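You operate a simulated robot arm through the tools that you are given. There is no shell and no other tool.

The job below is to be done with a simulated robot arm. You get a single attempt, and the scene is never put back.

Task
Salt and stir the salsa, set the purple bowl on the red place mat and pour some in.
Fine: about one measuring spoon from the salt dish; stir with the blue spoon; pour about 60 ml; spoons and salsa dish back.

The check looks at the end state, three seconds after you hand in, the way a careful person would. Anything else that was tipped, shoved, dropped, spilled or broken makes it a failure.

Robot
A 7-joint arm with a two-finger parallel gripper, fixed in place. Base frame: the origin is at the foot of the arm, x ahead of it, y to its left, z up; the work surface is at about z = 75. Units: cm, rad, N and s.
Its first joint turns from -2.304 to 2.304 rad. Payload 3.91 kg.
The TCP is the grasp point between the finger pads, 3 cm short of the fingertips. In the tool frame z runs along the fingers and y along their closing line. The gripper opens to 11 cm. The fingers are 2 cm wide and 1 cm thick; the gripper's body (4.8 by 11.2 cm) begins 5.5 cm behind the TCP.
Orientation is told as [roll, pitch, yaw] about the base's x, y, z axes, in that order, counted from this pose: with the fingers straight down and closing along the base's y, the tool's x points along the base's -x, its y along +y and its z along -z.

Tools
- The arm moves only by the tool arm_command. Its argument "rows" is a list that holds one entry, the list of rows, each a list of 7 numbers: the shift along the tool's x, y, z in units of 40 mm (1.0 is 40 mm), then the turn, a rotation vector about the tool's x, y, z in units of 8 degrees (1.0 is 8 degrees), then the finger opening in cm, from 0 to 11. In form: [[[tx, ty, tz, rx, ry, rz, fingers], ...]]. A call has 1 to 20 rows; each row shifts and turns the commanded pose from where the row before left it, along the tool's axes as they then stand. A call with a number of a shift or a turn outside -1 to 1 is refused whole. A row lasts 0.2 s, in which the tool goes at most 5 cm and 0.15 rad; a call with a longer step from one row to the next is refused whole, and so is a gripper value outside its range. Where a pose cannot be reached the arm comes as near as it can. A force on the tool above 40 N (or 10 N above the force at the start of the call, whichever is more), or a blocked arm, ends the call early, and 0.2 s more pass. Each finger travels about 10.8 cm/s and halts on what it meets, pressing with about 30 N; the grip force reading is that of the motor and also rises with nothing between the fingers. The clock runs only during rows and for 0.2 s after the last one: add rows that do not move to give the fingers time. It gives the time, the measured TCP pose, the force on the tool (base axes), the opening and the grip force at its end, in the units of the frame above (readings bear some noise), with the torque about the TCP (base axes, N m) and any sound that the robot's microphone picked up, and new pictures: "show" is both (left out), scene, wrist or none.
- Cameras (640 x 400 px; columns grow to the right, rows downward): "scene" is fixed at [3.59, 49.66, 134.4]; the picture's right is [0.66, -0.75, 0.00], its down [-0.65, -0.57, -0.51] and it looks along [0.38, 0.34, -0.86] (base axes); focal length 214 px, centre (320, 200). "wrist" rides on the gripper at [7.2, 1.7, -10.3] in the tool frame; the picture's right is [-0.23, 0.97, 0.00], its down [-0.76, -0.18, -0.62] and it looks along [-0.61, -0.14, 0.78] (tool axes); focal length 222 px, centre (320, 200). There is no depth. A picture from a camera that has moved, and an enlarged one, comes with that camera's place and axes in the base frame and with its lens. The place of the scene camera against the robot may be out by one fixed shift of up to 2.5 cm in any direction.
- zoom(camera, box): a new picture of the part [left, top, right, bottom] of that camera's present view, enlarged. The clock stands still meanwhile.
- sign_off(): hands the job in; it is judged then, once.

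Places have to be worked out from the pictures, the camera data and where the tool is seen. Open the gripper and draw the arm clear of the work before you hand the job in, unless the task says otherwise.

The tools are called as a command line: name --argument value ..., lists and objects as JSON in quotes. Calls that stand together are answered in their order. arm_command: Moves the arm, as the interface text tells. Its arguments: {"type":"object","properties":{"rows":{"type":"array","items":{"type":"array","items":{"type":"array","items":{"type":"number"}}}},"show":{"type":"string","enum":["both","scene","wrist","none"]}},"required":["rows"]} The other tools are called the same way: zoom (camera, box) takes an enlarged picture of a part of a camera's view; sign_off () hands the job in.

At the start:

```text
clock: 0.0
tcp_pos: [37.44, 57.34, 116.13]
ee_rot: [0.001, 0.001, 0.001]
contact_force: [0.3, 0.6, -0.5]
ft_torque: [-0.04, 0.0, 0.01]
grip_width: 11.0
grip_force: 0.1
```

scene: 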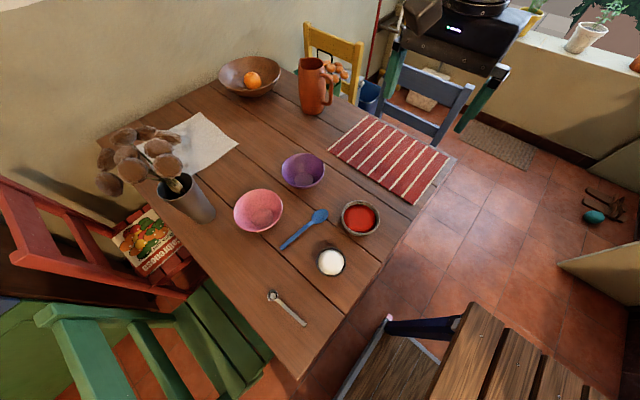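
wrist: 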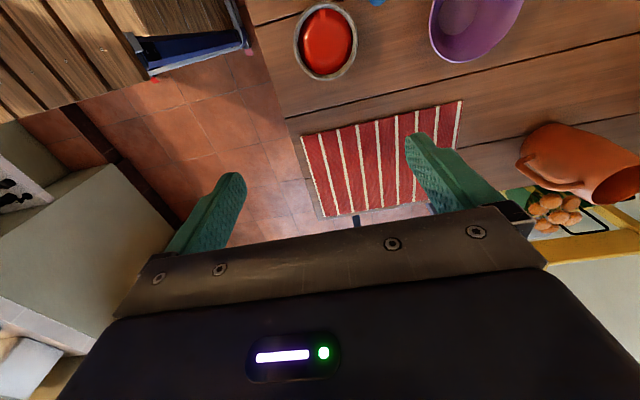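

I'll start by looking closely at the objects on the table before moving anything.

zoom --camera "scene" --box '[240, 180, 400, 280]'

zoom --camera "scene" --box '[220, 250, 380, 350]'

zoom --camera "scene" --box '[220, 110, 460, 260]'

zoom --camera "wrist" --box '[240, 0, 560, 200]'

```text
4.00 times, centred on (320, 230) of scene
camera zoom: at [3.59, 49.66, 134.4], right [0.66, -0.75, 0.0], down [-0.65, -0.57, -0.51], along [0.38, 0.34, -0.86], focal length 858 px, centre (320, 80)
```

zoom: 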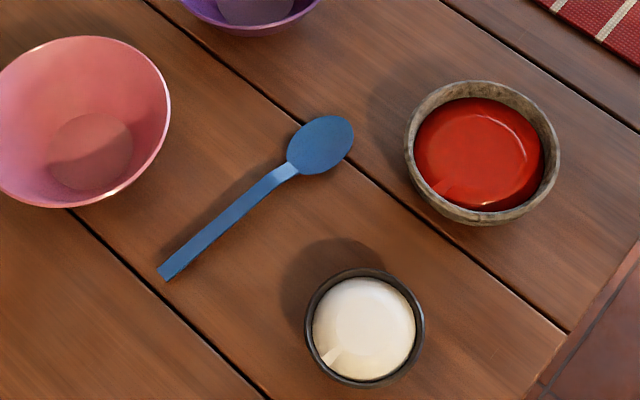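

```text
4.00 times, centred on (300, 300) of scene
camera zoom: at [3.59, 49.66, 134.4], right [0.66, -0.75, 0.0], down [-0.65, -0.57, -0.51], along [0.38, 0.34, -0.86], focal length 858 px, centre (400, -200)
```

zoom: 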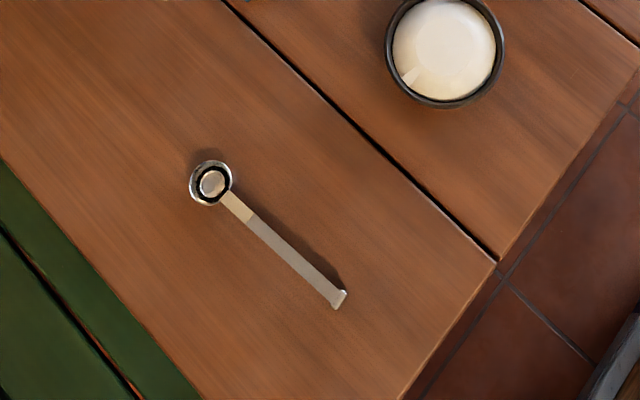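

```text
2.67 times, centred on (340, 185) of scene
camera zoom: at [3.59, 49.66, 134.4], right [0.66, -0.75, 0.0], down [-0.65, -0.57, -0.51], along [0.38, 0.34, -0.86], focal length 572 px, centre (267, 240)
```

zoom: 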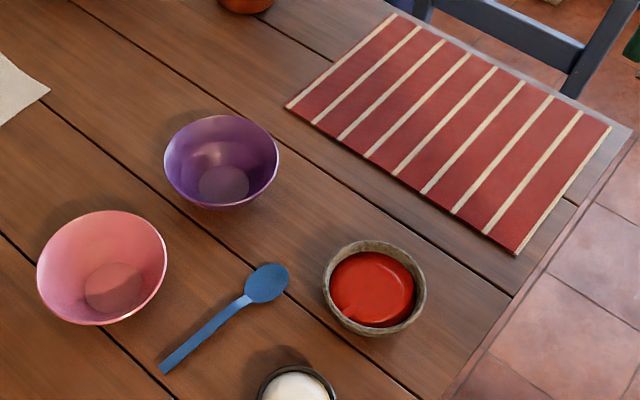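

```text
2.00 times, centred on (400, 100) of wrist
camera zoom: at [30.17, 59.07, 126.44], right [0.23, 0.97, 0.0], down [0.76, -0.18, 0.62], along [0.61, -0.14, -0.78], focal length 444 px, centre (160, 400)
```

zoom: 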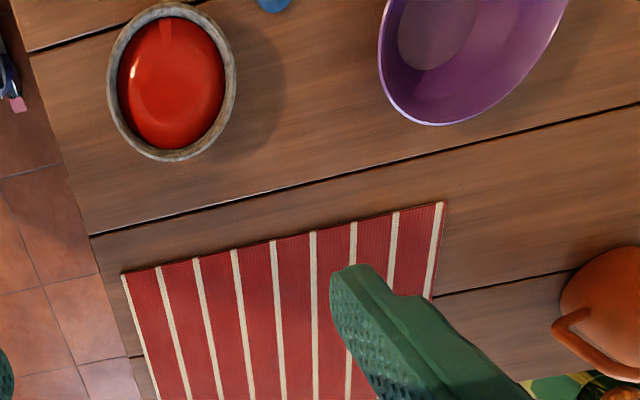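

The salt dish is near (17,58), the salsa dish near (33,60), the purple bowl near (34,84), and the mat near (61,66). The measuring spoon lies along y at x≈1 with its handle toward the base, and the blue spoon lies along x at y≈70. I turn the tool to yaw 90° and move over toward the measuring spoon to view it with the wrist camera.

arm_command --rows '[[[0, 0, 0, 0, 0, -1, 11], [0, 0, 0, 0, 0, -1, 11], [0, 0, 0, 0, 0, -1, 11], [0, 0, 0, 0, 0, -1, 11], [0, 0, 0, 0, 0, -1, 11], [0, 0, 0, 0, 0, -1, 11], [0, 0, 0, 0, 0, -1, 11], [0, 0, 0, 0, 0, -1, 11], [0, 0, 0, 0, 0, -1, 11], [0, 0, 0, 0, 0, -1, 11], [0, 0, 0, 0, 0, -1, 11], [0, 0, 0, 0, 0, -0.25, 11], [0, 0.91, 0.4, 0, 0, 0, 11], [0, 0.91, 0.4, 0, 0, 0, 11], [0, 0.91, 0.4, 0, 0, 0, 11], [0, 0.91, 0.4, 0, 0, 0, 11], [0, 0.91, 0.4, 0, 0, 0, 11], [0, 0.91, 0.4, 0, 0, 0, 11]]]'

```text
clock: 3.8
tcp_pos: [15.37, 57.04, 106.71]
ee_rot: [-0.002, 0.001, 1.569]
contact_force: [-0.9, 0.2, -0.1]
ft_torque: [0.02, -0.01, -0.03]
grip_width: 11.01
grip_force: 0.1
camera wrist: at [13.76, 49.92, 116.86], right [-0.97, 0.23, 0.0], down [0.18, 0.76, 0.62], along [0.14, 0.61, -0.78], focal length 222 px, centre (320, 200)
```

scene: 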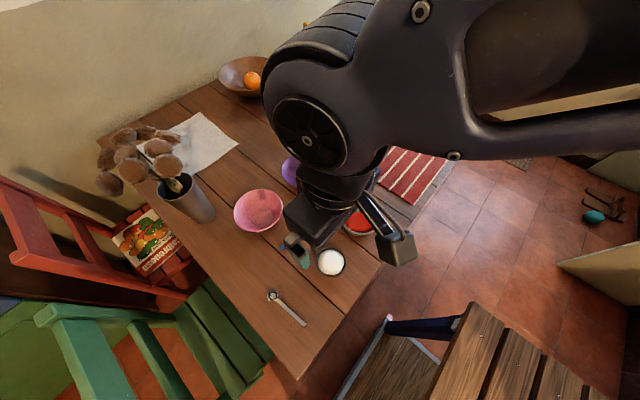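
wrist: 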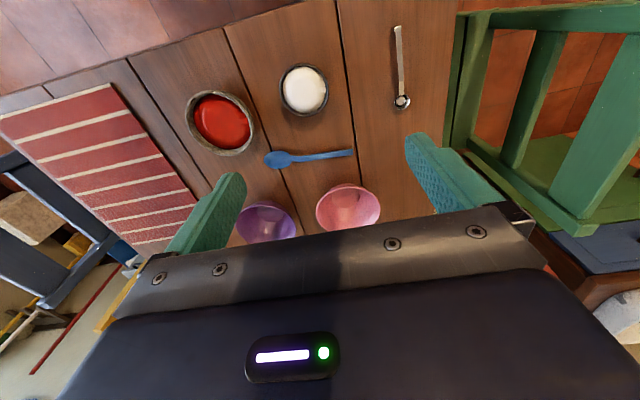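

This view shows all the items. I zoom in on the wrist picture to get accurate positions.

zoom --camera "wrist" --box '[340, 10, 468, 130]'

zoom --camera "wrist" --box '[170, 50, 362, 170]'

zoom --camera "wrist" --box '[220, 140, 412, 260]'

```text
3.33 times, centred on (404, 70) of wrist
camera zoom: at [13.76, 49.92, 116.86], right [-0.97, 0.23, 0.0], down [0.18, 0.76, 0.62], along [0.14, 0.61, -0.78], focal length 740 px, centre (40, 633)
```

zoom: 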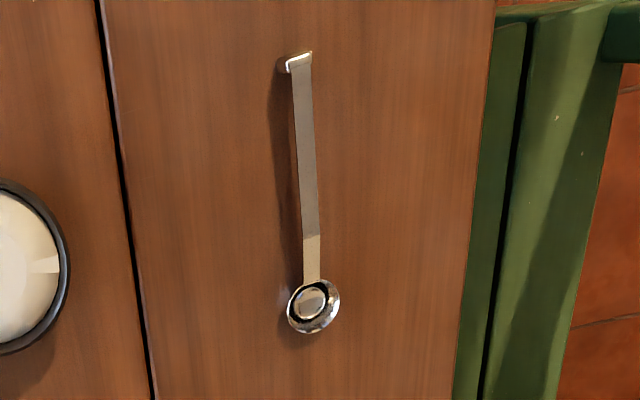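

```text
3.33 times, centred on (266, 110) of wrist
camera zoom: at [13.76, 49.92, 116.86], right [-0.97, 0.23, 0.0], down [0.18, 0.76, 0.62], along [0.14, 0.61, -0.78], focal length 740 px, centre (500, 500)
```

zoom: 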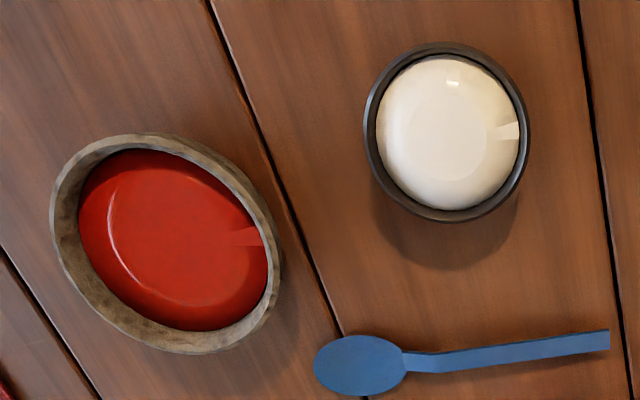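

```text
3.33 times, centred on (316, 200) of wrist
camera zoom: at [13.76, 49.92, 116.86], right [-0.97, 0.23, 0.0], down [0.18, 0.76, 0.62], along [0.14, 0.61, -0.78], focal length 740 px, centre (333, 200)
```

zoom: 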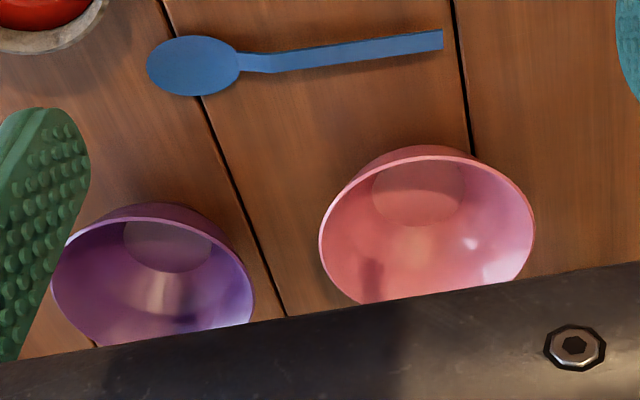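

From the wrist views, the measuring spoon's handle end is near (2.9,53.3) and its bowl near (2.2,63.7), with the handle slightly raised. The salt dish is at (18,57.5), about 8 cm wide, and the salsa dish at (32.8,59.3), about 11 cm wide with its rim near z=80. I descend over the measuring spoon for a closer look.

arm_command --rows '[[[0.04, 0.53, 0.75, 0, 0, -0.1, 6], [0.04, 0.53, 0.75, 0, 0, -0.1, 6], [0.04, 0.53, 0.75, 0, 0, -0.1, 6], [0.04, 0.53, 0.75, 0, 0, -0.1, 6], [0.04, 0.53, 0.75, 0, 0, -0.1, 6], [0.04, 0.53, 0.75, 0, 0, 0, 6], [0, 0, 0, 0, 0, 0, 6]]]'

```text
clock: 5.4
tcp_pos: [2.9, 55.82, 88.87]
ee_rot: [0.0, -0.001, 1.639]
contact_force: [0.5, 0.3, 1.1]
ft_torque: [-0.03, -0.01, -0.02]
grip_width: 5.99
grip_force: 0.1
camera wrist: at [1.71, 48.49, 99.13], right [-0.99, 0.16, 0.0], down [0.12, 0.77, 0.62], along [0.1, 0.62, -0.78], focal length 222 px, centre (320, 200)
```

scene: 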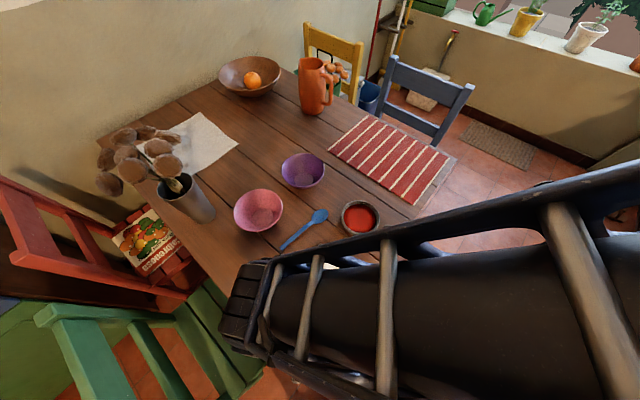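
wrist: 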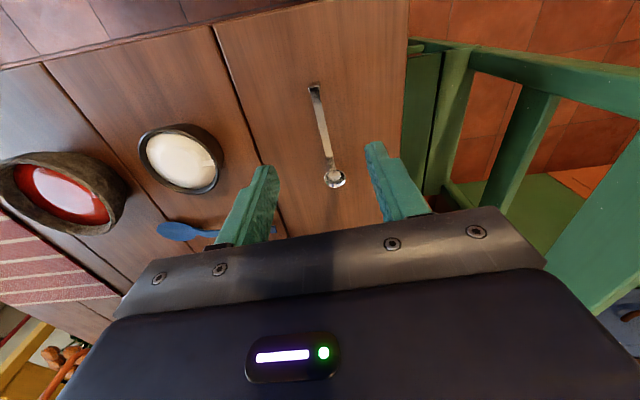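

zoom --camera "wrist" --box '[250, 60, 410, 210]'

zoom --camera "wrist" --box '[0, 100, 256, 260]'

```text
2.67 times, centred on (330, 135) of wrist
camera zoom: at [1.71, 48.49, 99.13], right [-0.99, 0.16, 0.0], down [0.12, 0.77, 0.62], along [0.1, 0.62, -0.78], focal length 592 px, centre (293, 373)
```

zoom: 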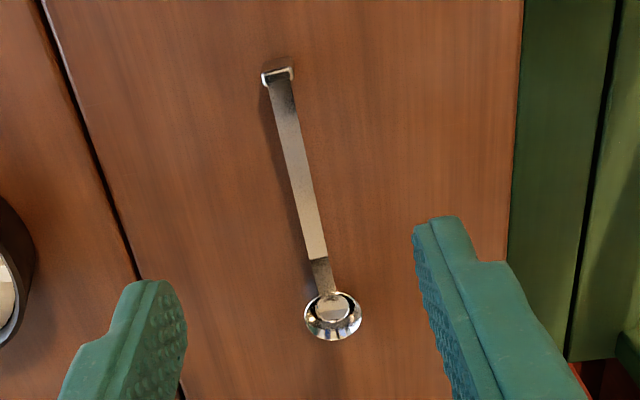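

```text
2.50 times, centred on (128, 180) of wrist
camera zoom: at [1.71, 48.49, 99.13], right [-0.99, 0.16, 0.0], down [0.12, 0.77, 0.62], along [0.1, 0.62, -0.78], focal length 555 px, centre (800, 250)
```

zoom: 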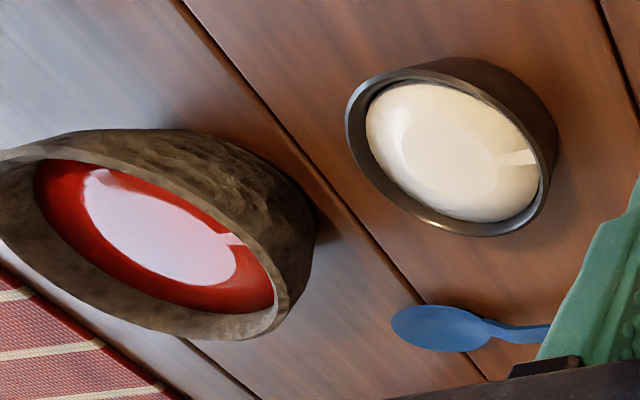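

The handle is raised: its end is at (3.0,53.2,76.8) and the bowl centre at (2.3,63.5,76.4). I test how far the hand can tilt here, fingers leaning outward, before choosing a grasp.

arm_command --rows '[[[0, 0, 0, 0, -1, 0, 6], [0, 0, 0, 0, -1, 0, 6], [0, 0, 0, 0, -1, 0, 6], [0, 0, 0, 0, -1, 0, 6], [0, 0, 0, 0, -1, 0, 6], [0, 0, 0, 0, 0, 0, 6]]]'

```text
clock: 6.8
tcp_pos: [2.91, 55.85, 88.69]
ee_rot: [0.001, -0.699, 1.641]
contact_force: [0.2, -0.4, 0.1]
ft_torque: [-0.01, -0.02, -0.01]
grip_width: 6.01
grip_force: 0.0
camera wrist: at [1.98, 43.61, 91.76], right [-0.98, 0.11, 0.15], down [0.16, 0.19, 0.97], along [0.07, 0.98, -0.21], focal length 222 px, centre (320, 200)
```

scene: 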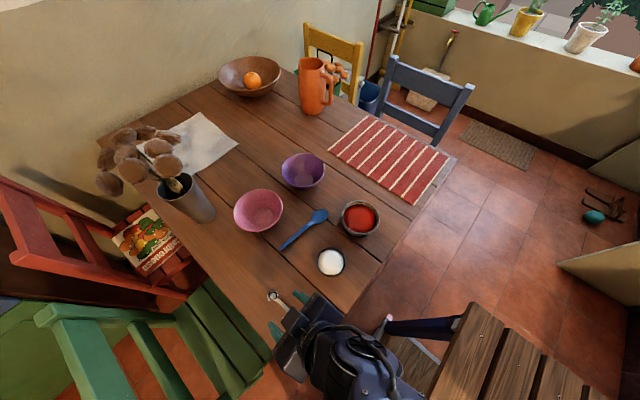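
wrist: 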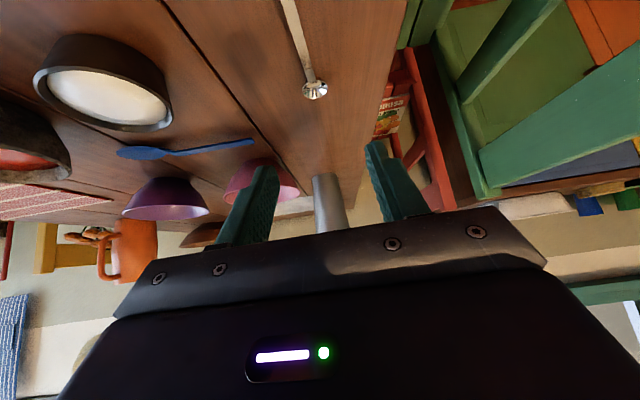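

The arm reaches a 40° outward tilt without trouble, which will help with both scooping and dumping. I lower toward the handle near (2.9,54) with the fingers partly open and stop just above it to check alignment.

arm_command --rows '[[[0.49, 0, 0.405, 0, 0, 0, 4], [0.49, 0, 0.405, 0, 0, 0, 4], [0.49, 0, 0.405, 0, 0, 0, 4], [0, 0, 0, 0, 0, 0, 4]]]'

zoom --camera "wrist" --box '[200, 60, 440, 260]'

```text
clock: 7.8
tcp_pos: [3.09, 54.76, 81.24]
ee_rot: [0.0, -0.699, 1.641]
contact_force: [0.0, 0.0, -0.2]
ft_torque: [0.03, -0.04, 0.02]
grip_width: 3.99
grip_force: 0.1
camera wrist: at [2.28, 42.45, 84.38], right [-0.98, 0.11, 0.15], down [0.16, 0.19, 0.97], along [0.07, 0.98, -0.21], focal length 222 px, centre (320, 200)
```

scene: 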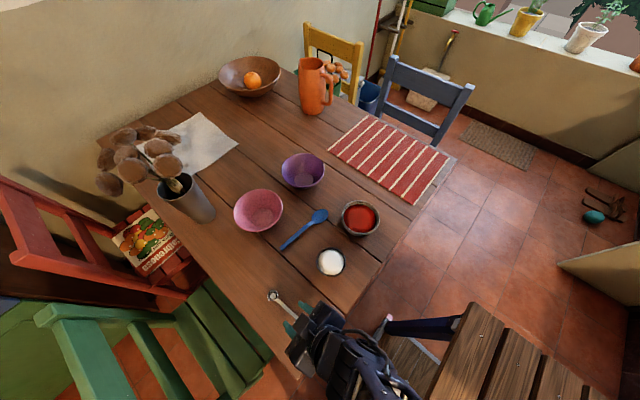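
wrist: 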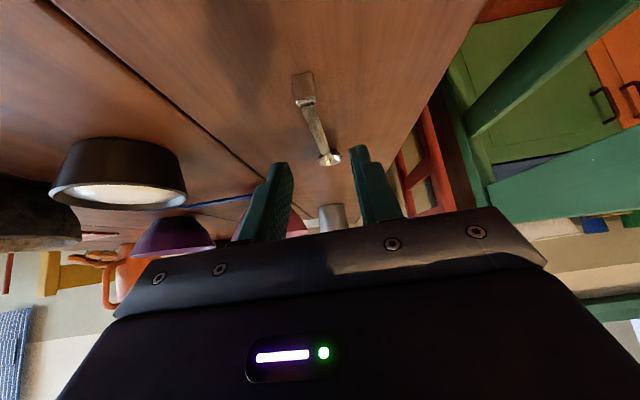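

```text
2.00 times, centred on (320, 160) of wrist
camera zoom: at [2.28, 42.45, 84.38], right [-0.98, 0.11, 0.15], down [0.16, 0.19, 0.97], along [0.07, 0.98, -0.21], focal length 444 px, centre (320, 280)
```

zoom: 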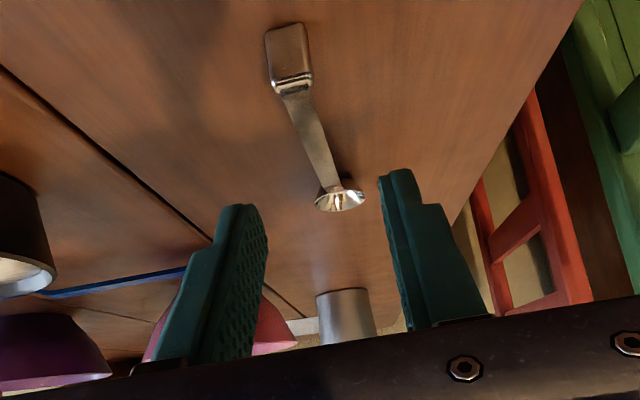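

The handle end reads about (3.0,53.2,76.6), standing on a small bent foot plate. I lower the last 2.5 cm around the handle.

arm_command --rows '[[[0.267, 0.02, 0.19, 0, 0, 0, 4], [0.267, 0.02, 0.19, 0, 0, 0, 4], [0, 0, 0, 0, 0, 0, 4]]]' --show "wrist"

zoom --camera "wrist" --box '[200, 60, 440, 260]'

```text
clock: 8.6
tcp_pos: [3.04, 53.94, 78.41]
ee_rot: [-0.001, -0.696, 1.641]
contact_force: [-0.3, 0.3, -0.5]
ft_torque: [-0.01, 0.02, 0.04]
grip_width: 3.99
grip_force: 0.0
camera wrist: at [2.14, 41.73, 81.58], right [-0.98, 0.11, 0.15], down [0.16, 0.19, 0.97], along [0.07, 0.98, -0.21], focal length 222 px, centre (320, 200)
```

wrist: 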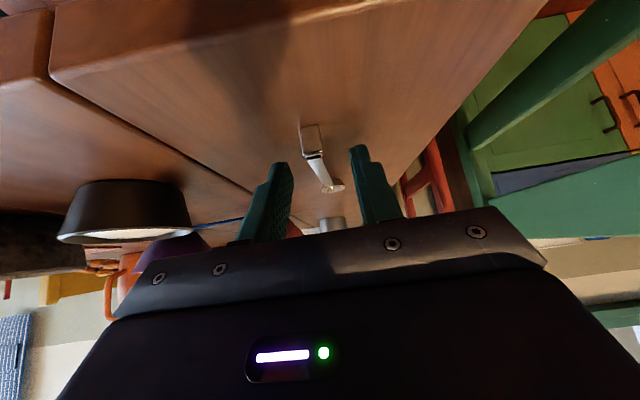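

```text
2.00 times, centred on (320, 160) of wrist
camera zoom: at [2.14, 41.73, 81.58], right [-0.98, 0.11, 0.15], down [0.16, 0.19, 0.97], along [0.07, 0.98, -0.21], focal length 444 px, centre (320, 280)
```

zoom: 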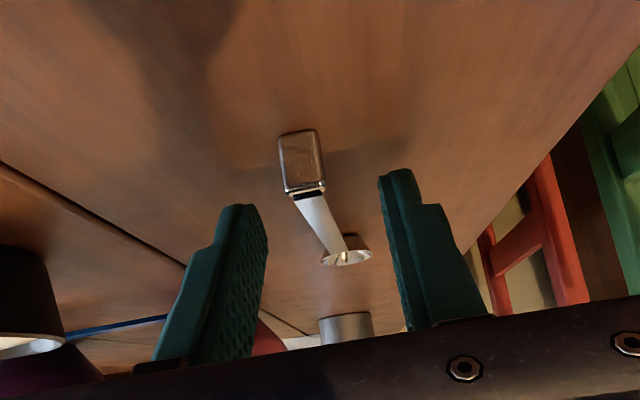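

The handle passes between the pads at x≈2.94 with the TCP at 3.04, so I close on it.

arm_command --rows '[[[0, 0.02, 0, 0, 0, 0, 2], [0, 0, 0, 0, 0, 0, 1], [0, 0, 0, 0, 0, 0, 0], [0, 0, 0, 0, 0, 0, 0], [0, 0, 0, 0, 0, 0, 0]]]' --show "both"

zoom --camera "wrist" --box '[200, 60, 440, 260]'

```text
clock: 9.8
tcp_pos: [2.84, 53.86, 78.56]
ee_rot: [-0.001, -0.698, 1.639]
contact_force: [-0.2, -0.1, 0.5]
ft_torque: [-0.01, 0.01, -0.02]
grip_width: 0.75
grip_force: 30.2
camera wrist: at [2.01, 41.71, 81.66], right [-0.98, 0.11, 0.15], down [0.16, 0.19, 0.97], along [0.07, 0.98, -0.21], focal length 222 px, centre (320, 200)
```

scene: 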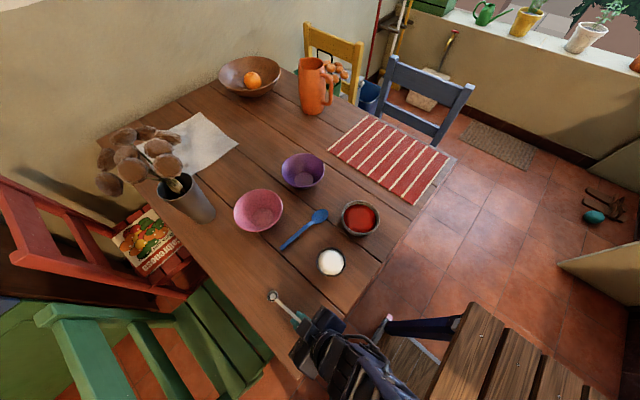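
wrist: 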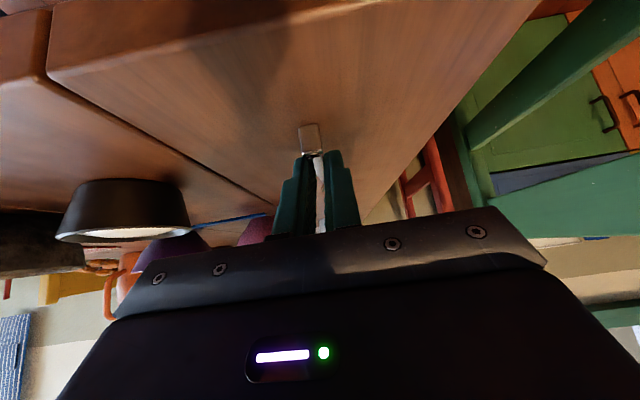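

```text
2.00 times, centred on (320, 160) of wrist
camera zoom: at [2.01, 41.71, 81.66], right [-0.98, 0.11, 0.15], down [0.16, 0.19, 0.97], along [0.07, 0.98, -0.21], focal length 444 px, centre (320, 280)
```

zoom: 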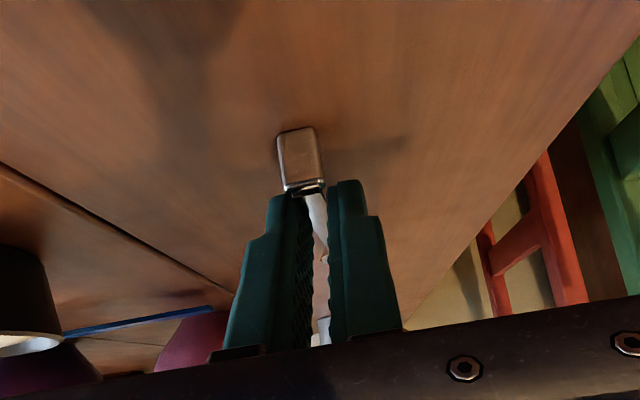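

The handle is held, with the opening at 0.75 cm. For putting it back later, the grasp pose was TCP (2.84,53.86,78.56), pitch -0.698, yaw 1.639. I lift 12 cm, swing the spoon to point along +x, and move toward the salt dish's left side.

arm_command --rows '[[[-0.3215, 0, -0.383, 0, 0, 0, 0], [-0.643, 0, -0.766, 0, 0, 0, 0], [-0.643, 0, -0.766, 0, 0, 0, 0], [-0.3215, 0, -0.383, 0, 0, 0, 0], [0, 0, 0, 0.643, 0, 0.766, 0], [0, 0, 0, 0.643, 0, 0.766, 0], [0, 0, 0, 0.643, 0, 0.766, 0], [0, 0, 0, 0.643, 0, 0.766, 0], [0, 0, 0, 0.643, 0, 0.766, 0], [0, 0, 0, 0.643, 0, 0.766, 0], [0, 0, 0, 0.643, 0, 0.766, 0], [0, 0, 0, 0.643, 0, 0.766, 0], [0, 0, 0, 0.643, 0, 0.766, 0], [0, 0, 0, 0.643, 0, 0.766, 0], [0, 0, 0, 0.643, 0, 0.766, 0], [0, 0, 0, 0.476, 0, 0.567, 0], [-0.5, 0.44, 0.42, 0, 0, 0, 0], [-0.5, 0.44, 0.42, 0, 0, 0, 0], [0, 0, 0, 0, 0, 0, 0]]]'

zoom --camera "wrist" --box '[160, 40, 480, 240]'

```text
clock: 13.8
tcp_pos: [8.43, 57.47, 90.49]
ee_rot: [0.0, -0.698, 0.0]
contact_force: [-0.7, -0.7, -0.4]
ft_torque: [-0.02, 0.0, 0.03]
grip_width: 0.75
grip_force: 29.9
camera wrist: at [-3.82, 59.16, 93.76], right [0.17, 0.97, 0.15], down [0.18, -0.18, 0.97], along [0.97, -0.14, -0.21], focal length 222 px, centre (320, 200)
```

scene: 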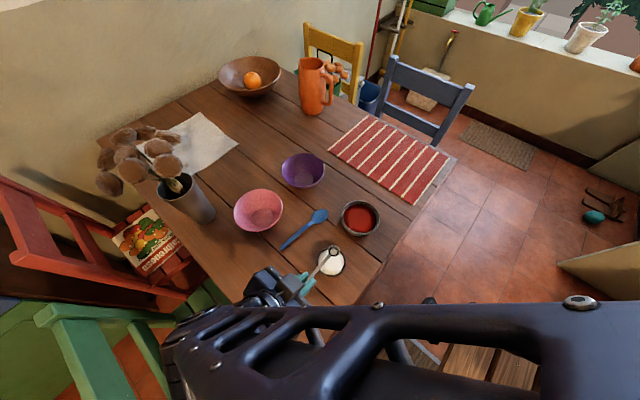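
wrist: 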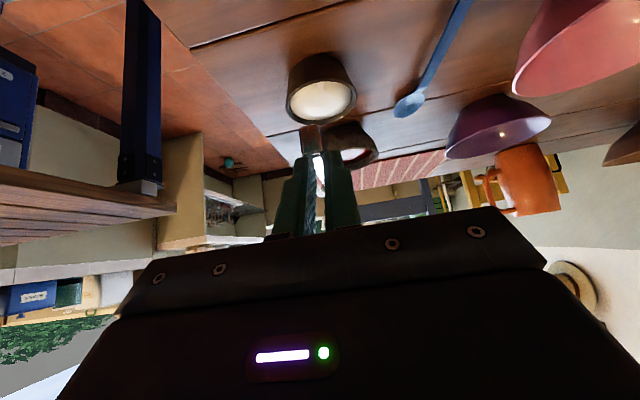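

```text
2.00 times, centred on (320, 140) of wrist
camera zoom: at [-3.82, 59.16, 93.76], right [0.17, 0.97, 0.15], down [0.18, -0.18, 0.97], along [0.97, -0.14, -0.21], focal length 444 px, centre (320, 320)
```

zoom: 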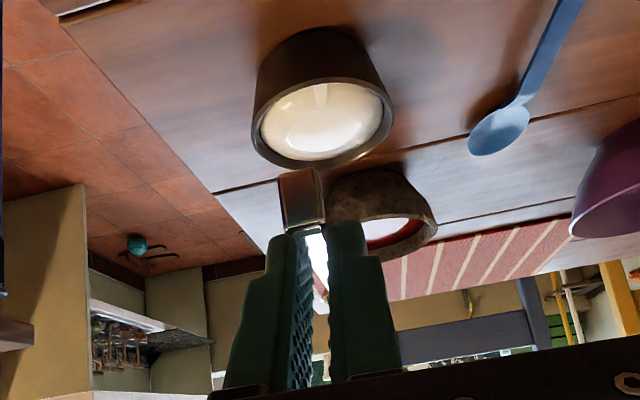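

The spoon now points along +x. Before scooping, I test in free space whether the hand can pitch the spoon far enough down to dump, about 120° from level.

arm_command --rows '[[[0, 0, 0, 0, 1, 0, 0], [0, 0, 0, 0, 1, 0, 0], [0, 0, 0, 0, 1, 0, 0], [0, 0, 0, 0, 1, 0, 0], [0, 0, 0, 0, 1, 0, 0], [0, 0, 0, 0, 1, 0, 0], [0, 0, 0, 0, 1, 0, 0], [0, 0, 0, 0, 1, 0, 0], [0, 0, 0, 0, 1, 0, 0], [0, 0, 0, 0, 1, 0, 0], [0, 0, 0, 0, 1, 0, 0], [0, 0, 0, 0, 1, 0, 0], [0, 0, 0, 0, 1, 0, 0], [0, 0, 0, 0, 1, 0, 0], [0, 0, 0, 0, 0, 0, 0]]]'

```text
clock: 17.0
tcp_pos: [7.95, 57.45, 90.58]
ee_rot: [0.003, 1.259, 0.004]
contact_force: [0.7, 0.1, -0.5]
ft_torque: [0.02, 0.0, 0.01]
grip_width: 0.74
grip_force: 30.7
camera wrist: at [15.61, 59.15, 100.61], right [0.07, 0.97, -0.21], down [0.83, -0.18, -0.53], along [-0.56, -0.14, -0.82], focal length 222 px, centre (320, 200)
```

scene: 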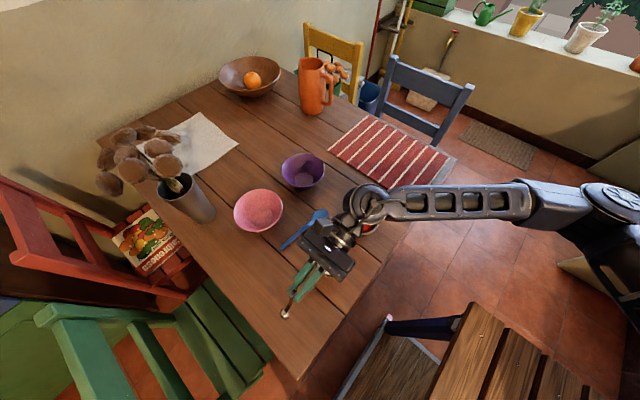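
wrist: 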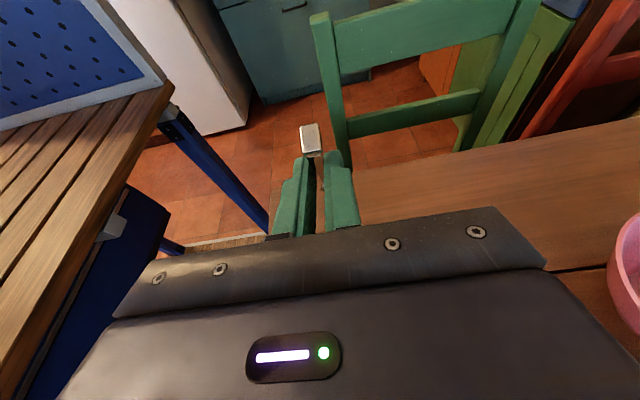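

The hand reaches a 72° pitch, which puts the spoon 112° down, so a pitch dump is feasible. I return to a 50° spoon-down attitude and move the spoon bowl above the salt dish to check alignment.

arm_command --rows '[[[0, 0, 0, 0, -0.969, 0, 0], [0, 0, 0, 0, -0.969, 0, 0], [0, 0, 0, 0, -0.969, 0, 0], [0, 0, 0, 0, -0.969, 0, 0], [0, 0, 0, 0, -0.969, 0, 0], [0, 0, 0, 0, -0.969, 0, 0], [0, 0, 0, 0, -0.969, 0, 0], [0, 0, 0, 0, -0.969, 0, 0], [-0.48, 0, -0.085, 0, 0, 0, 0], [-0.48, 0, -0.085, 0, 0, 0, 0], [0, 0, 0, 0, 0, 0, 0]]]'

zoom --camera "wrist" --box '[200, 40, 440, 240]'

zoom --camera "scene" --box '[270, 200, 398, 300]'

```text
clock: 19.4
tcp_pos: [11.96, 57.29, 90.72]
ee_rot: [0.002, 0.175, 0.001]
contact_force: [0.4, -0.6, 0.1]
ft_torque: [0.02, -0.05, 0.05]
grip_width: 0.76
grip_force: 29.4
camera wrist: at [6.67, 59.1, 101.92], right [0.22, 0.97, -0.04], down [0.86, -0.18, 0.48], along [0.46, -0.14, -0.88], focal length 222 px, centre (320, 200)
```

scene: 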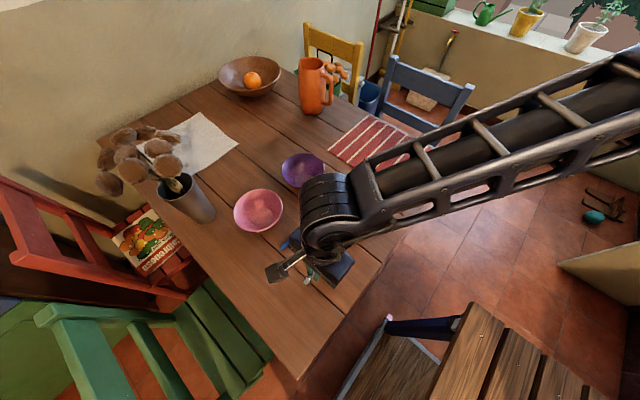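
wrist: 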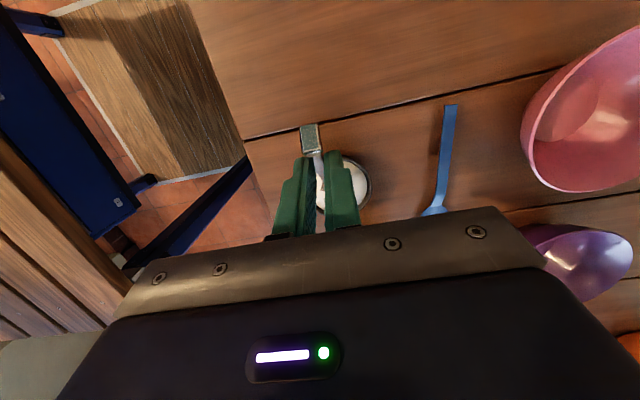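

```text
2.00 times, centred on (320, 140) of wrist
camera zoom: at [6.67, 59.1, 101.92], right [0.22, 0.97, -0.04], down [0.86, -0.18, 0.48], along [0.46, -0.14, -0.88], focal length 444 px, centre (320, 320)
```

zoom: 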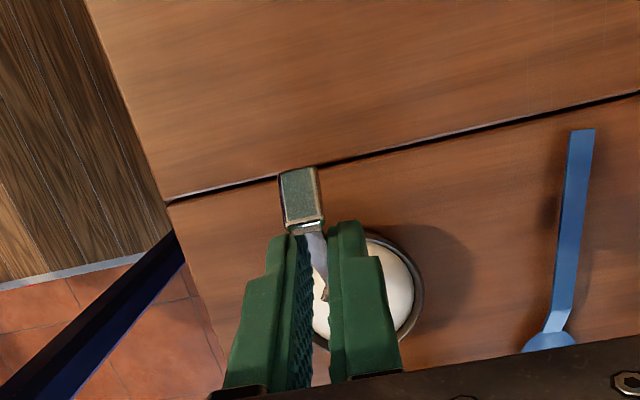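

```text
4.00 times, centred on (334, 250) of scene
camera zoom: at [3.59, 49.66, 134.4], right [0.66, -0.75, 0.0], down [-0.65, -0.57, -0.51], along [0.38, 0.34, -0.86], focal length 858 px, centre (264, 0)
```

zoom: 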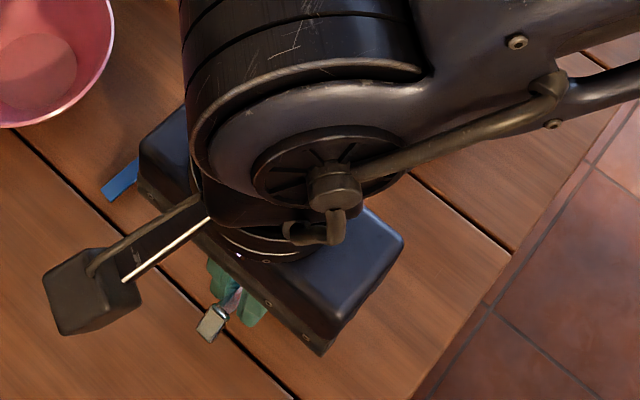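

The TCP is at (11.96,57.29,90.72), which by my geometry puts the spoon bowl over the near part of the salt dish at about (16.5,57.3,82). I plunge at 50° and start pushing forward into the salt.

arm_command --rows '[[[-0.0994, 0, 0.564, 0, 0, 0, 0], [-0.0651, 0, 0.369, 0, 0, 0, 0], [0, 0, 0, 0, 0, 0, 0]]]'

zoom --camera "wrist" --box '[240, 100, 400, 230]'

```text
clock: 20.2
tcp_pos: [11.96, 57.38, 86.74]
ee_rot: [0.002, 0.174, -0.002]
contact_force: [-0.7, -0.1, -0.2]
ft_torque: [0.04, -0.06, 0.06]
grip_width: 0.79
grip_force: 30.4
camera wrist: at [6.72, 59.05, 98.04], right [0.22, 0.97, -0.04], down [0.86, -0.18, 0.48], along [0.46, -0.14, -0.88], focal length 222 px, centre (320, 200)
```

scene: 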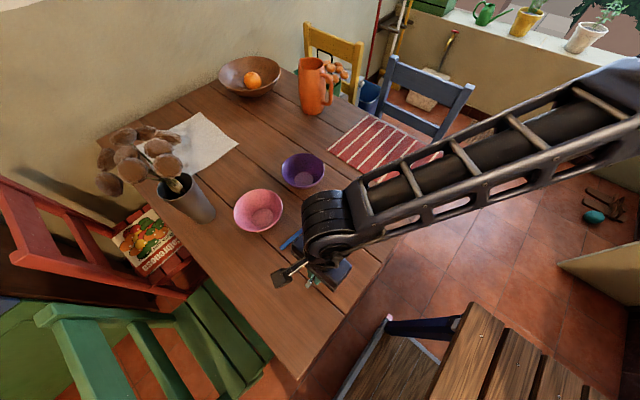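
wrist: 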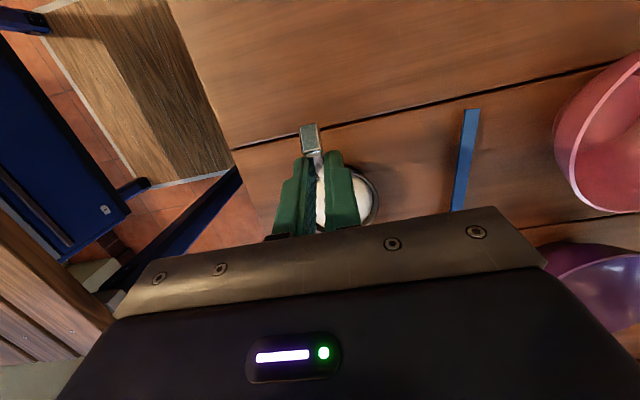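

```text
3.08 times, centred on (320, 165) of wrist
camera zoom: at [6.72, 59.05, 98.04], right [0.22, 0.97, -0.04], down [0.86, -0.18, 0.48], along [0.46, -0.14, -0.88], focal length 684 px, centre (320, 308)
```

zoom: 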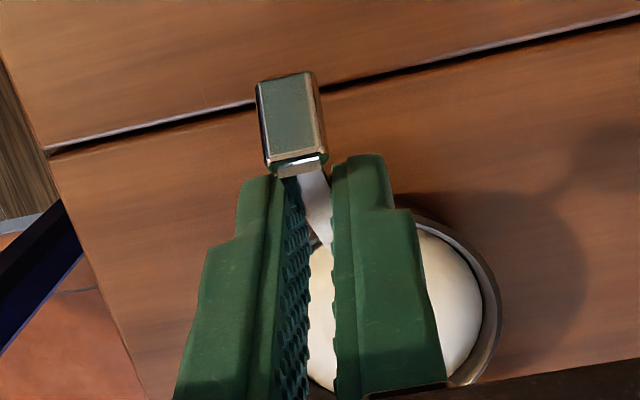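

No abnormal force. I push forward through the salt, then level the spoon while lifting it clear of the rim.

arm_command --rows '[[[-0.1767, 0, -0.0058, 0, 0, 0, 0], [-0.1724, 0, -0.0304, 0, 0, 0, 0], [0.1111, 0, 0.205, 0, -1, 0, 0], [0.1831, 0, 0.2015, 0, -1, 0, 0], [0.2303, 0, 0.1819, 0, -1, 0, 0], [0.24, 0, 0.1566, 0, -1, 0, 0], [0.2013, 0, 0.0912, 0, -1, 0, 0], [0.134, 0, 0.0121, 0, -1, 0, 0], [-0.1628, 0, -0.2408, 0, -0.25, 0, 0], [-0.2, 0, -0.24, 0, 0, 0, 0], [-0.3215, 0, -0.383, 0, 0, 0, 0], [-0.3215, 0, -0.383, 0, 0, 0, 0], [0, 0, 0, 0, 0, 0, 0]]]'

zoom --camera "scene" --box '[270, 200, 398, 300]'

zoom --camera "wrist" --box '[240, 70, 400, 240]'

```text
clock: 23.0
tcp_pos: [9.15, 57.44, 89.01]
ee_rot: [0.002, -0.699, 0.001]
contact_force: [0.4, 0.3, -0.5]
ft_torque: [0.0, 0.04, 0.01]
grip_width: 0.75
grip_force: 29.4
camera wrist: at [-3.04, 59.09, 92.06], right [0.17, 0.97, 0.15], down [0.18, -0.18, 0.97], along [0.97, -0.14, -0.21], focal length 222 px, centre (320, 200)
```

scene: 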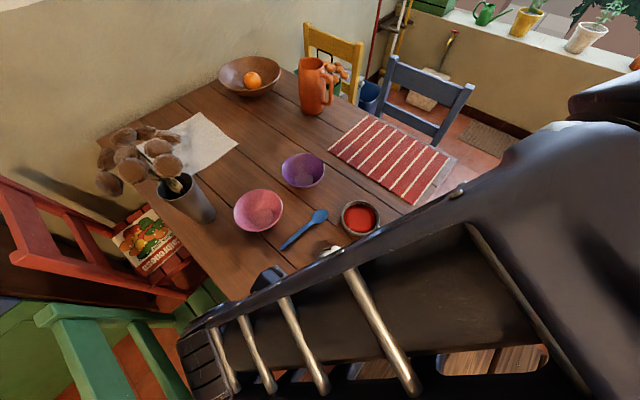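
wrist: 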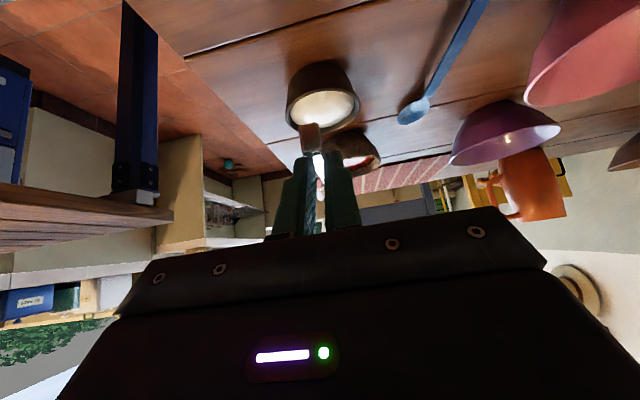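

```text
4.00 times, centred on (334, 250) of scene
camera zoom: at [3.59, 49.66, 134.4], right [0.66, -0.75, 0.0], down [-0.65, -0.57, -0.51], along [0.38, 0.34, -0.86], focal length 858 px, centre (264, 0)
```

zoom: 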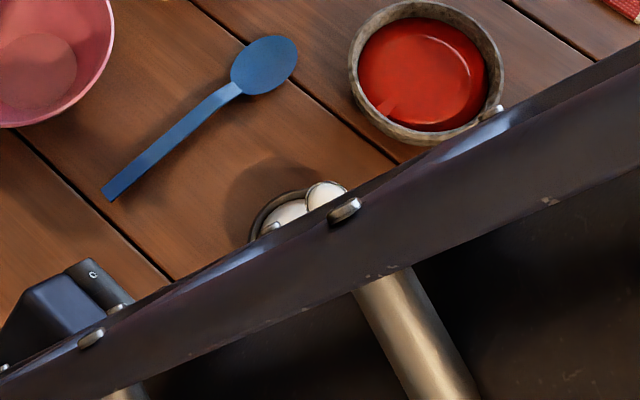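

```text
2.35 times, centred on (320, 155) of wrist
camera zoom: at [-3.04, 59.09, 92.06], right [0.17, 0.97, 0.15], down [0.18, -0.18, 0.97], along [0.97, -0.14, -0.21], focal length 523 px, centre (320, 306)
```

zoom: 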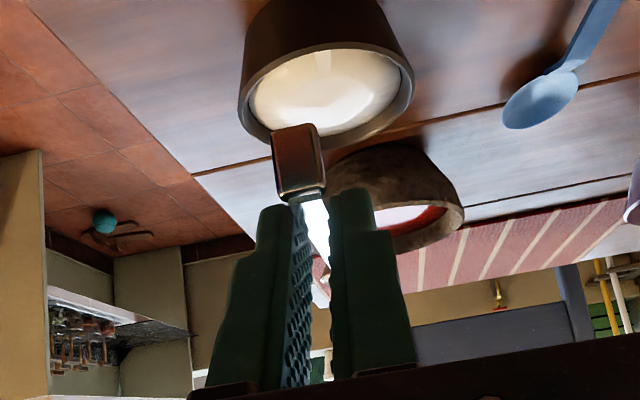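

The scene view shows white salt in the spoon bowl. I carry it level and slowly over the salsa dish, then inspect the fill.

arm_command --rows '[[[-0.2, 0.033, 0.165, 0, 0, 0, 0], [-0.383, 0.0664, 0.3215, 0, 0, 0, 0], [-0.383, 0.0664, 0.3215, 0, 0, 0, 0], [-0.383, 0.0664, 0.3215, 0, 0, 0, 0], [-0.383, 0.0664, 0.3215, 0, 0, 0, 0], [-0.383, 0.0664, 0.3215, 0, 0, 0, 0], [-0.383, 0.0664, 0.3215, 0, 0, 0, 0], [-0.2, 0.033, 0.165, 0, 0, 0, 0], [0, 0, 0, 0, 0, 0, 0]]]'

zoom --camera "scene" --box '[290, 170, 418, 270]'

zoom --camera "wrist" --box '[240, 70, 400, 240]'

```text
clock: 25.0
tcp_pos: [23.13, 59.23, 88.78]
ee_rot: [0.003, -0.699, 0.0]
contact_force: [0.7, -0.1, 0.0]
ft_torque: [-0.02, 0.02, 0.01]
grip_width: 0.76
grip_force: 30.4
camera wrist: at [10.94, 61.05, 91.95], right [0.17, 0.97, 0.15], down [0.18, -0.18, 0.97], along [0.97, -0.14, -0.21], focal length 222 px, centre (320, 200)
```

scene: 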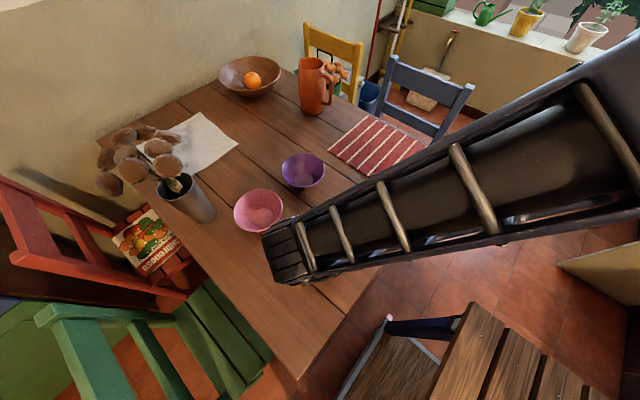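
wrist: 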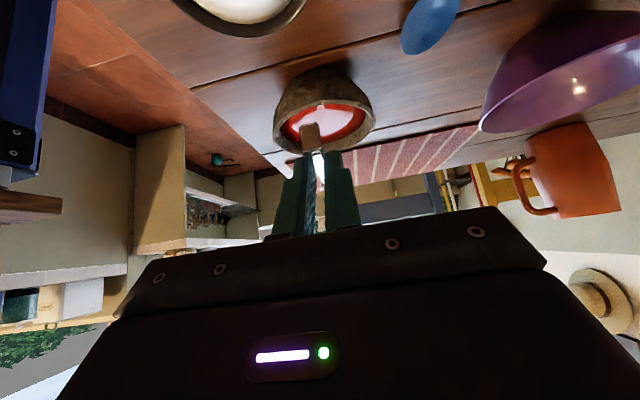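

```text
4.00 times, centred on (354, 220) of scene
camera zoom: at [3.59, 49.66, 134.4], right [0.66, -0.75, 0.0], down [-0.65, -0.57, -0.51], along [0.38, 0.34, -0.86], focal length 858 px, centre (184, 120)
```

zoom: 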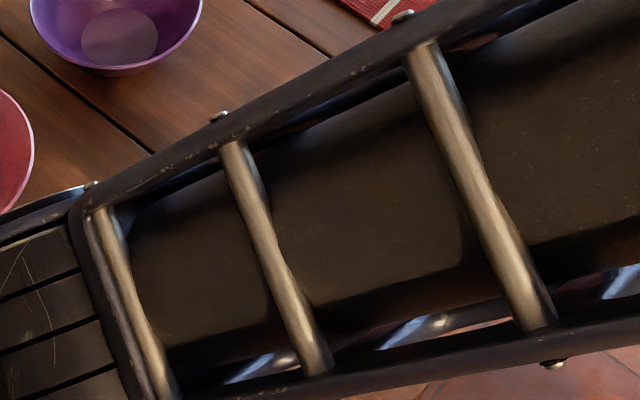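

```text
2.35 times, centred on (320, 155) of wrist
camera zoom: at [10.94, 61.05, 91.95], right [0.17, 0.97, 0.15], down [0.18, -0.18, 0.97], along [0.97, -0.14, -0.21], focal length 523 px, centre (320, 306)
```

zoom: 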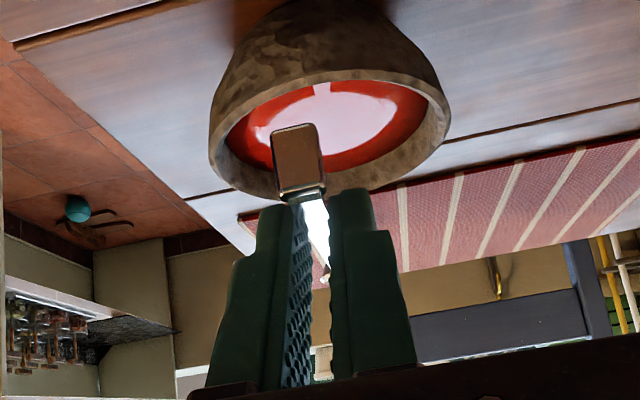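

The bowl should be over the salsa centre at about (32.8,59.2,86.6). I lower it 3 cm and then pitch the spoon around its own bowl to 112° to drop the salt into the salsa.

arm_command --rows '[[[0.2865, 0, 0.2246, 0, 0, 0, 0], [0.2865, 0, 0.2246, 0, 0, 0, 0], [-0.2878, 0, -0.1913, 0, 1, 0, 0], [-0.2878, 0, -0.1913, 0, 1, 0, 0], [-0.2878, 0, -0.1913, 0, 1, 0, 0], [-0.2878, 0, -0.1913, 0, 1, 0, 0], [-0.2878, 0, -0.1913, 0, 1, 0, 0], [-0.2878, 0, -0.1913, 0, 1, 0, 0], [-0.2878, 0, -0.1913, 0, 1, 0, 0], [-0.2878, 0, -0.1913, 0, 1, 0, 0], [-0.2878, 0, -0.1913, 0, 1, 0, 0], [-0.2878, 0, -0.1913, 0, 1, 0, 0], [-0.2878, 0, -0.1913, 0, 1, 0, 0], [-0.2878, 0, -0.1913, 0, 1, 0, 0], [-0.2878, 0, -0.1913, 0, 1, 0, 0], [-0.2878, 0, -0.1913, 0, 1, 0, 0], [0, 0, 0, 0, 0, 0, 0]]]'

zoom --camera "scene" --box '[290, 170, 418, 270]'

zoom --camera "wrist" --box '[200, 70, 440, 240]'

```text
clock: 28.6
tcp_pos: [38.11, 59.39, 92.13]
ee_rot: [0.003, 1.259, 0.005]
contact_force: [0.4, 0.0, -0.8]
ft_torque: [-0.02, -0.02, -0.01]
grip_width: 0.74
grip_force: 29.7
camera wrist: at [45.71, 61.04, 102.2], right [0.07, 0.97, -0.21], down [0.83, -0.18, -0.53], along [-0.56, -0.14, -0.82], focal length 222 px, centre (320, 200)
```

scene: 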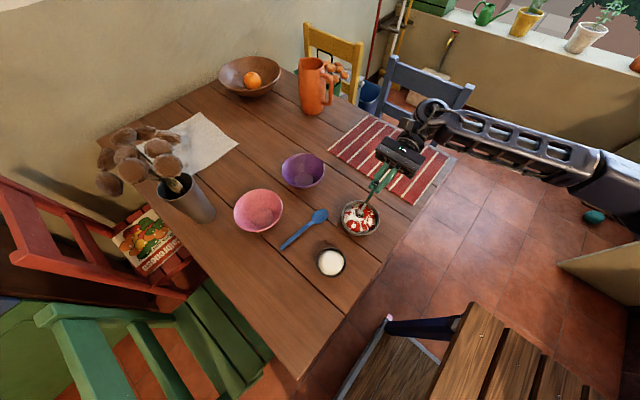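
wrist: 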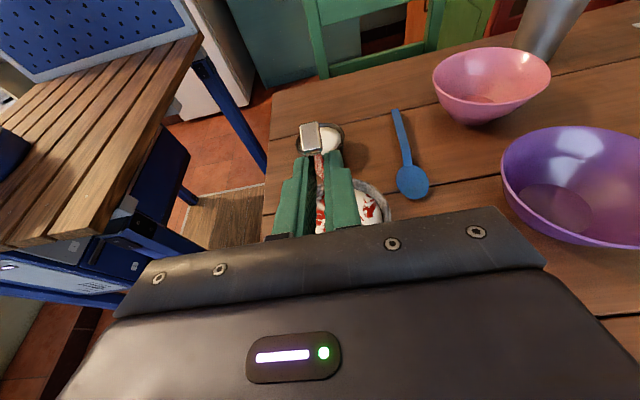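

```text
4.00 times, centred on (354, 220) of scene
camera zoom: at [3.59, 49.66, 134.4], right [0.66, -0.75, 0.0], down [-0.65, -0.57, -0.51], along [0.38, 0.34, -0.86], focal length 858 px, centre (184, 120)
```

zoom: 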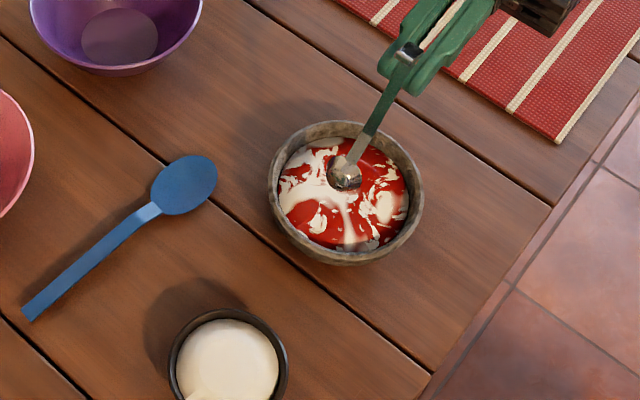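

```text
2.35 times, centred on (320, 155) of wrist
camera zoom: at [45.71, 61.04, 102.2], right [0.07, 0.97, -0.21], down [0.83, -0.18, -0.53], along [-0.56, -0.14, -0.82], focal length 523 px, centre (320, 306)
```

zoom: 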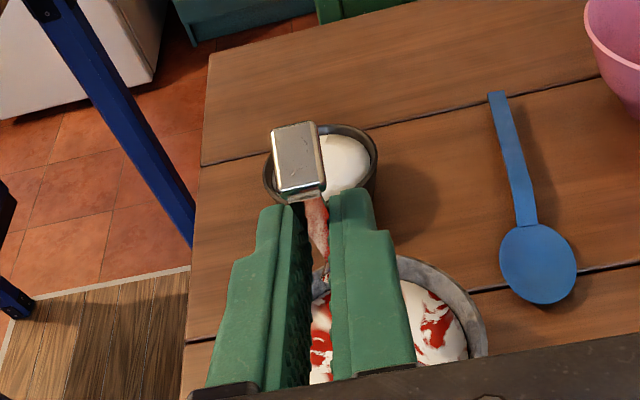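

The salsa now shows white salt streaks and I see no spill. I pitch a bit further and give a small shake to empty the spoon completely.

arm_command --rows '[[[-0.2878, 0, -0.1913, 0, 1, 0, 0], [0.14, 0, 0.095, 0, -0.5, 0, 0], [-0.14, 0, -0.095, 0, 0.5, 0, 0], [0.14, 0, 0.095, 0, -0.5, 0, 0], [-0.14, 0, -0.095, 0, 0.5, 0, 0], [0, 0, 0, 0, 0, 0, 0], [0, 0, 0, 0, 0, 0, 0]]]' --show "scene"

zoom --camera "scene" --box '[320, 180, 400, 242]'

```text
clock: 30.2
tcp_pos: [39.19, 59.41, 91.33]
ee_rot: [0.005, 1.396, 0.007]
contact_force: [-0.6, 0.2, -0.7]
ft_torque: [-0.02, -0.02, 0.02]
grip_width: 0.75
grip_force: 30.7
```

scene: 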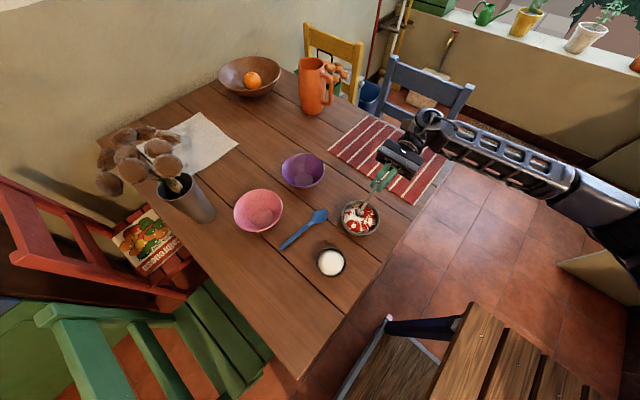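

```text
6.45 times, centred on (360, 211) of scene
camera zoom: at [3.59, 49.66, 134.4], right [0.66, -0.75, 0.0], down [-0.65, -0.57, -0.51], along [0.38, 0.34, -0.86], focal length 1384 px, centre (62, 129)
```

zoom: 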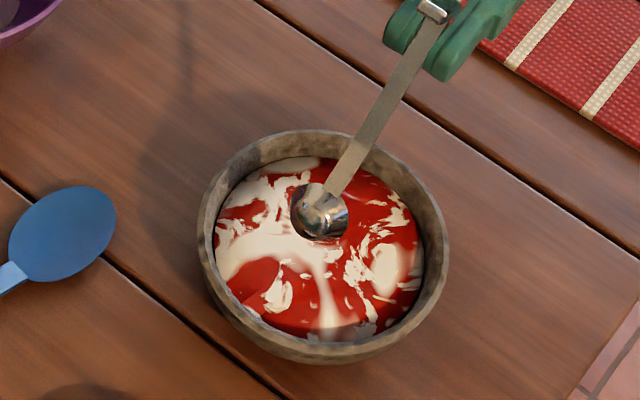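

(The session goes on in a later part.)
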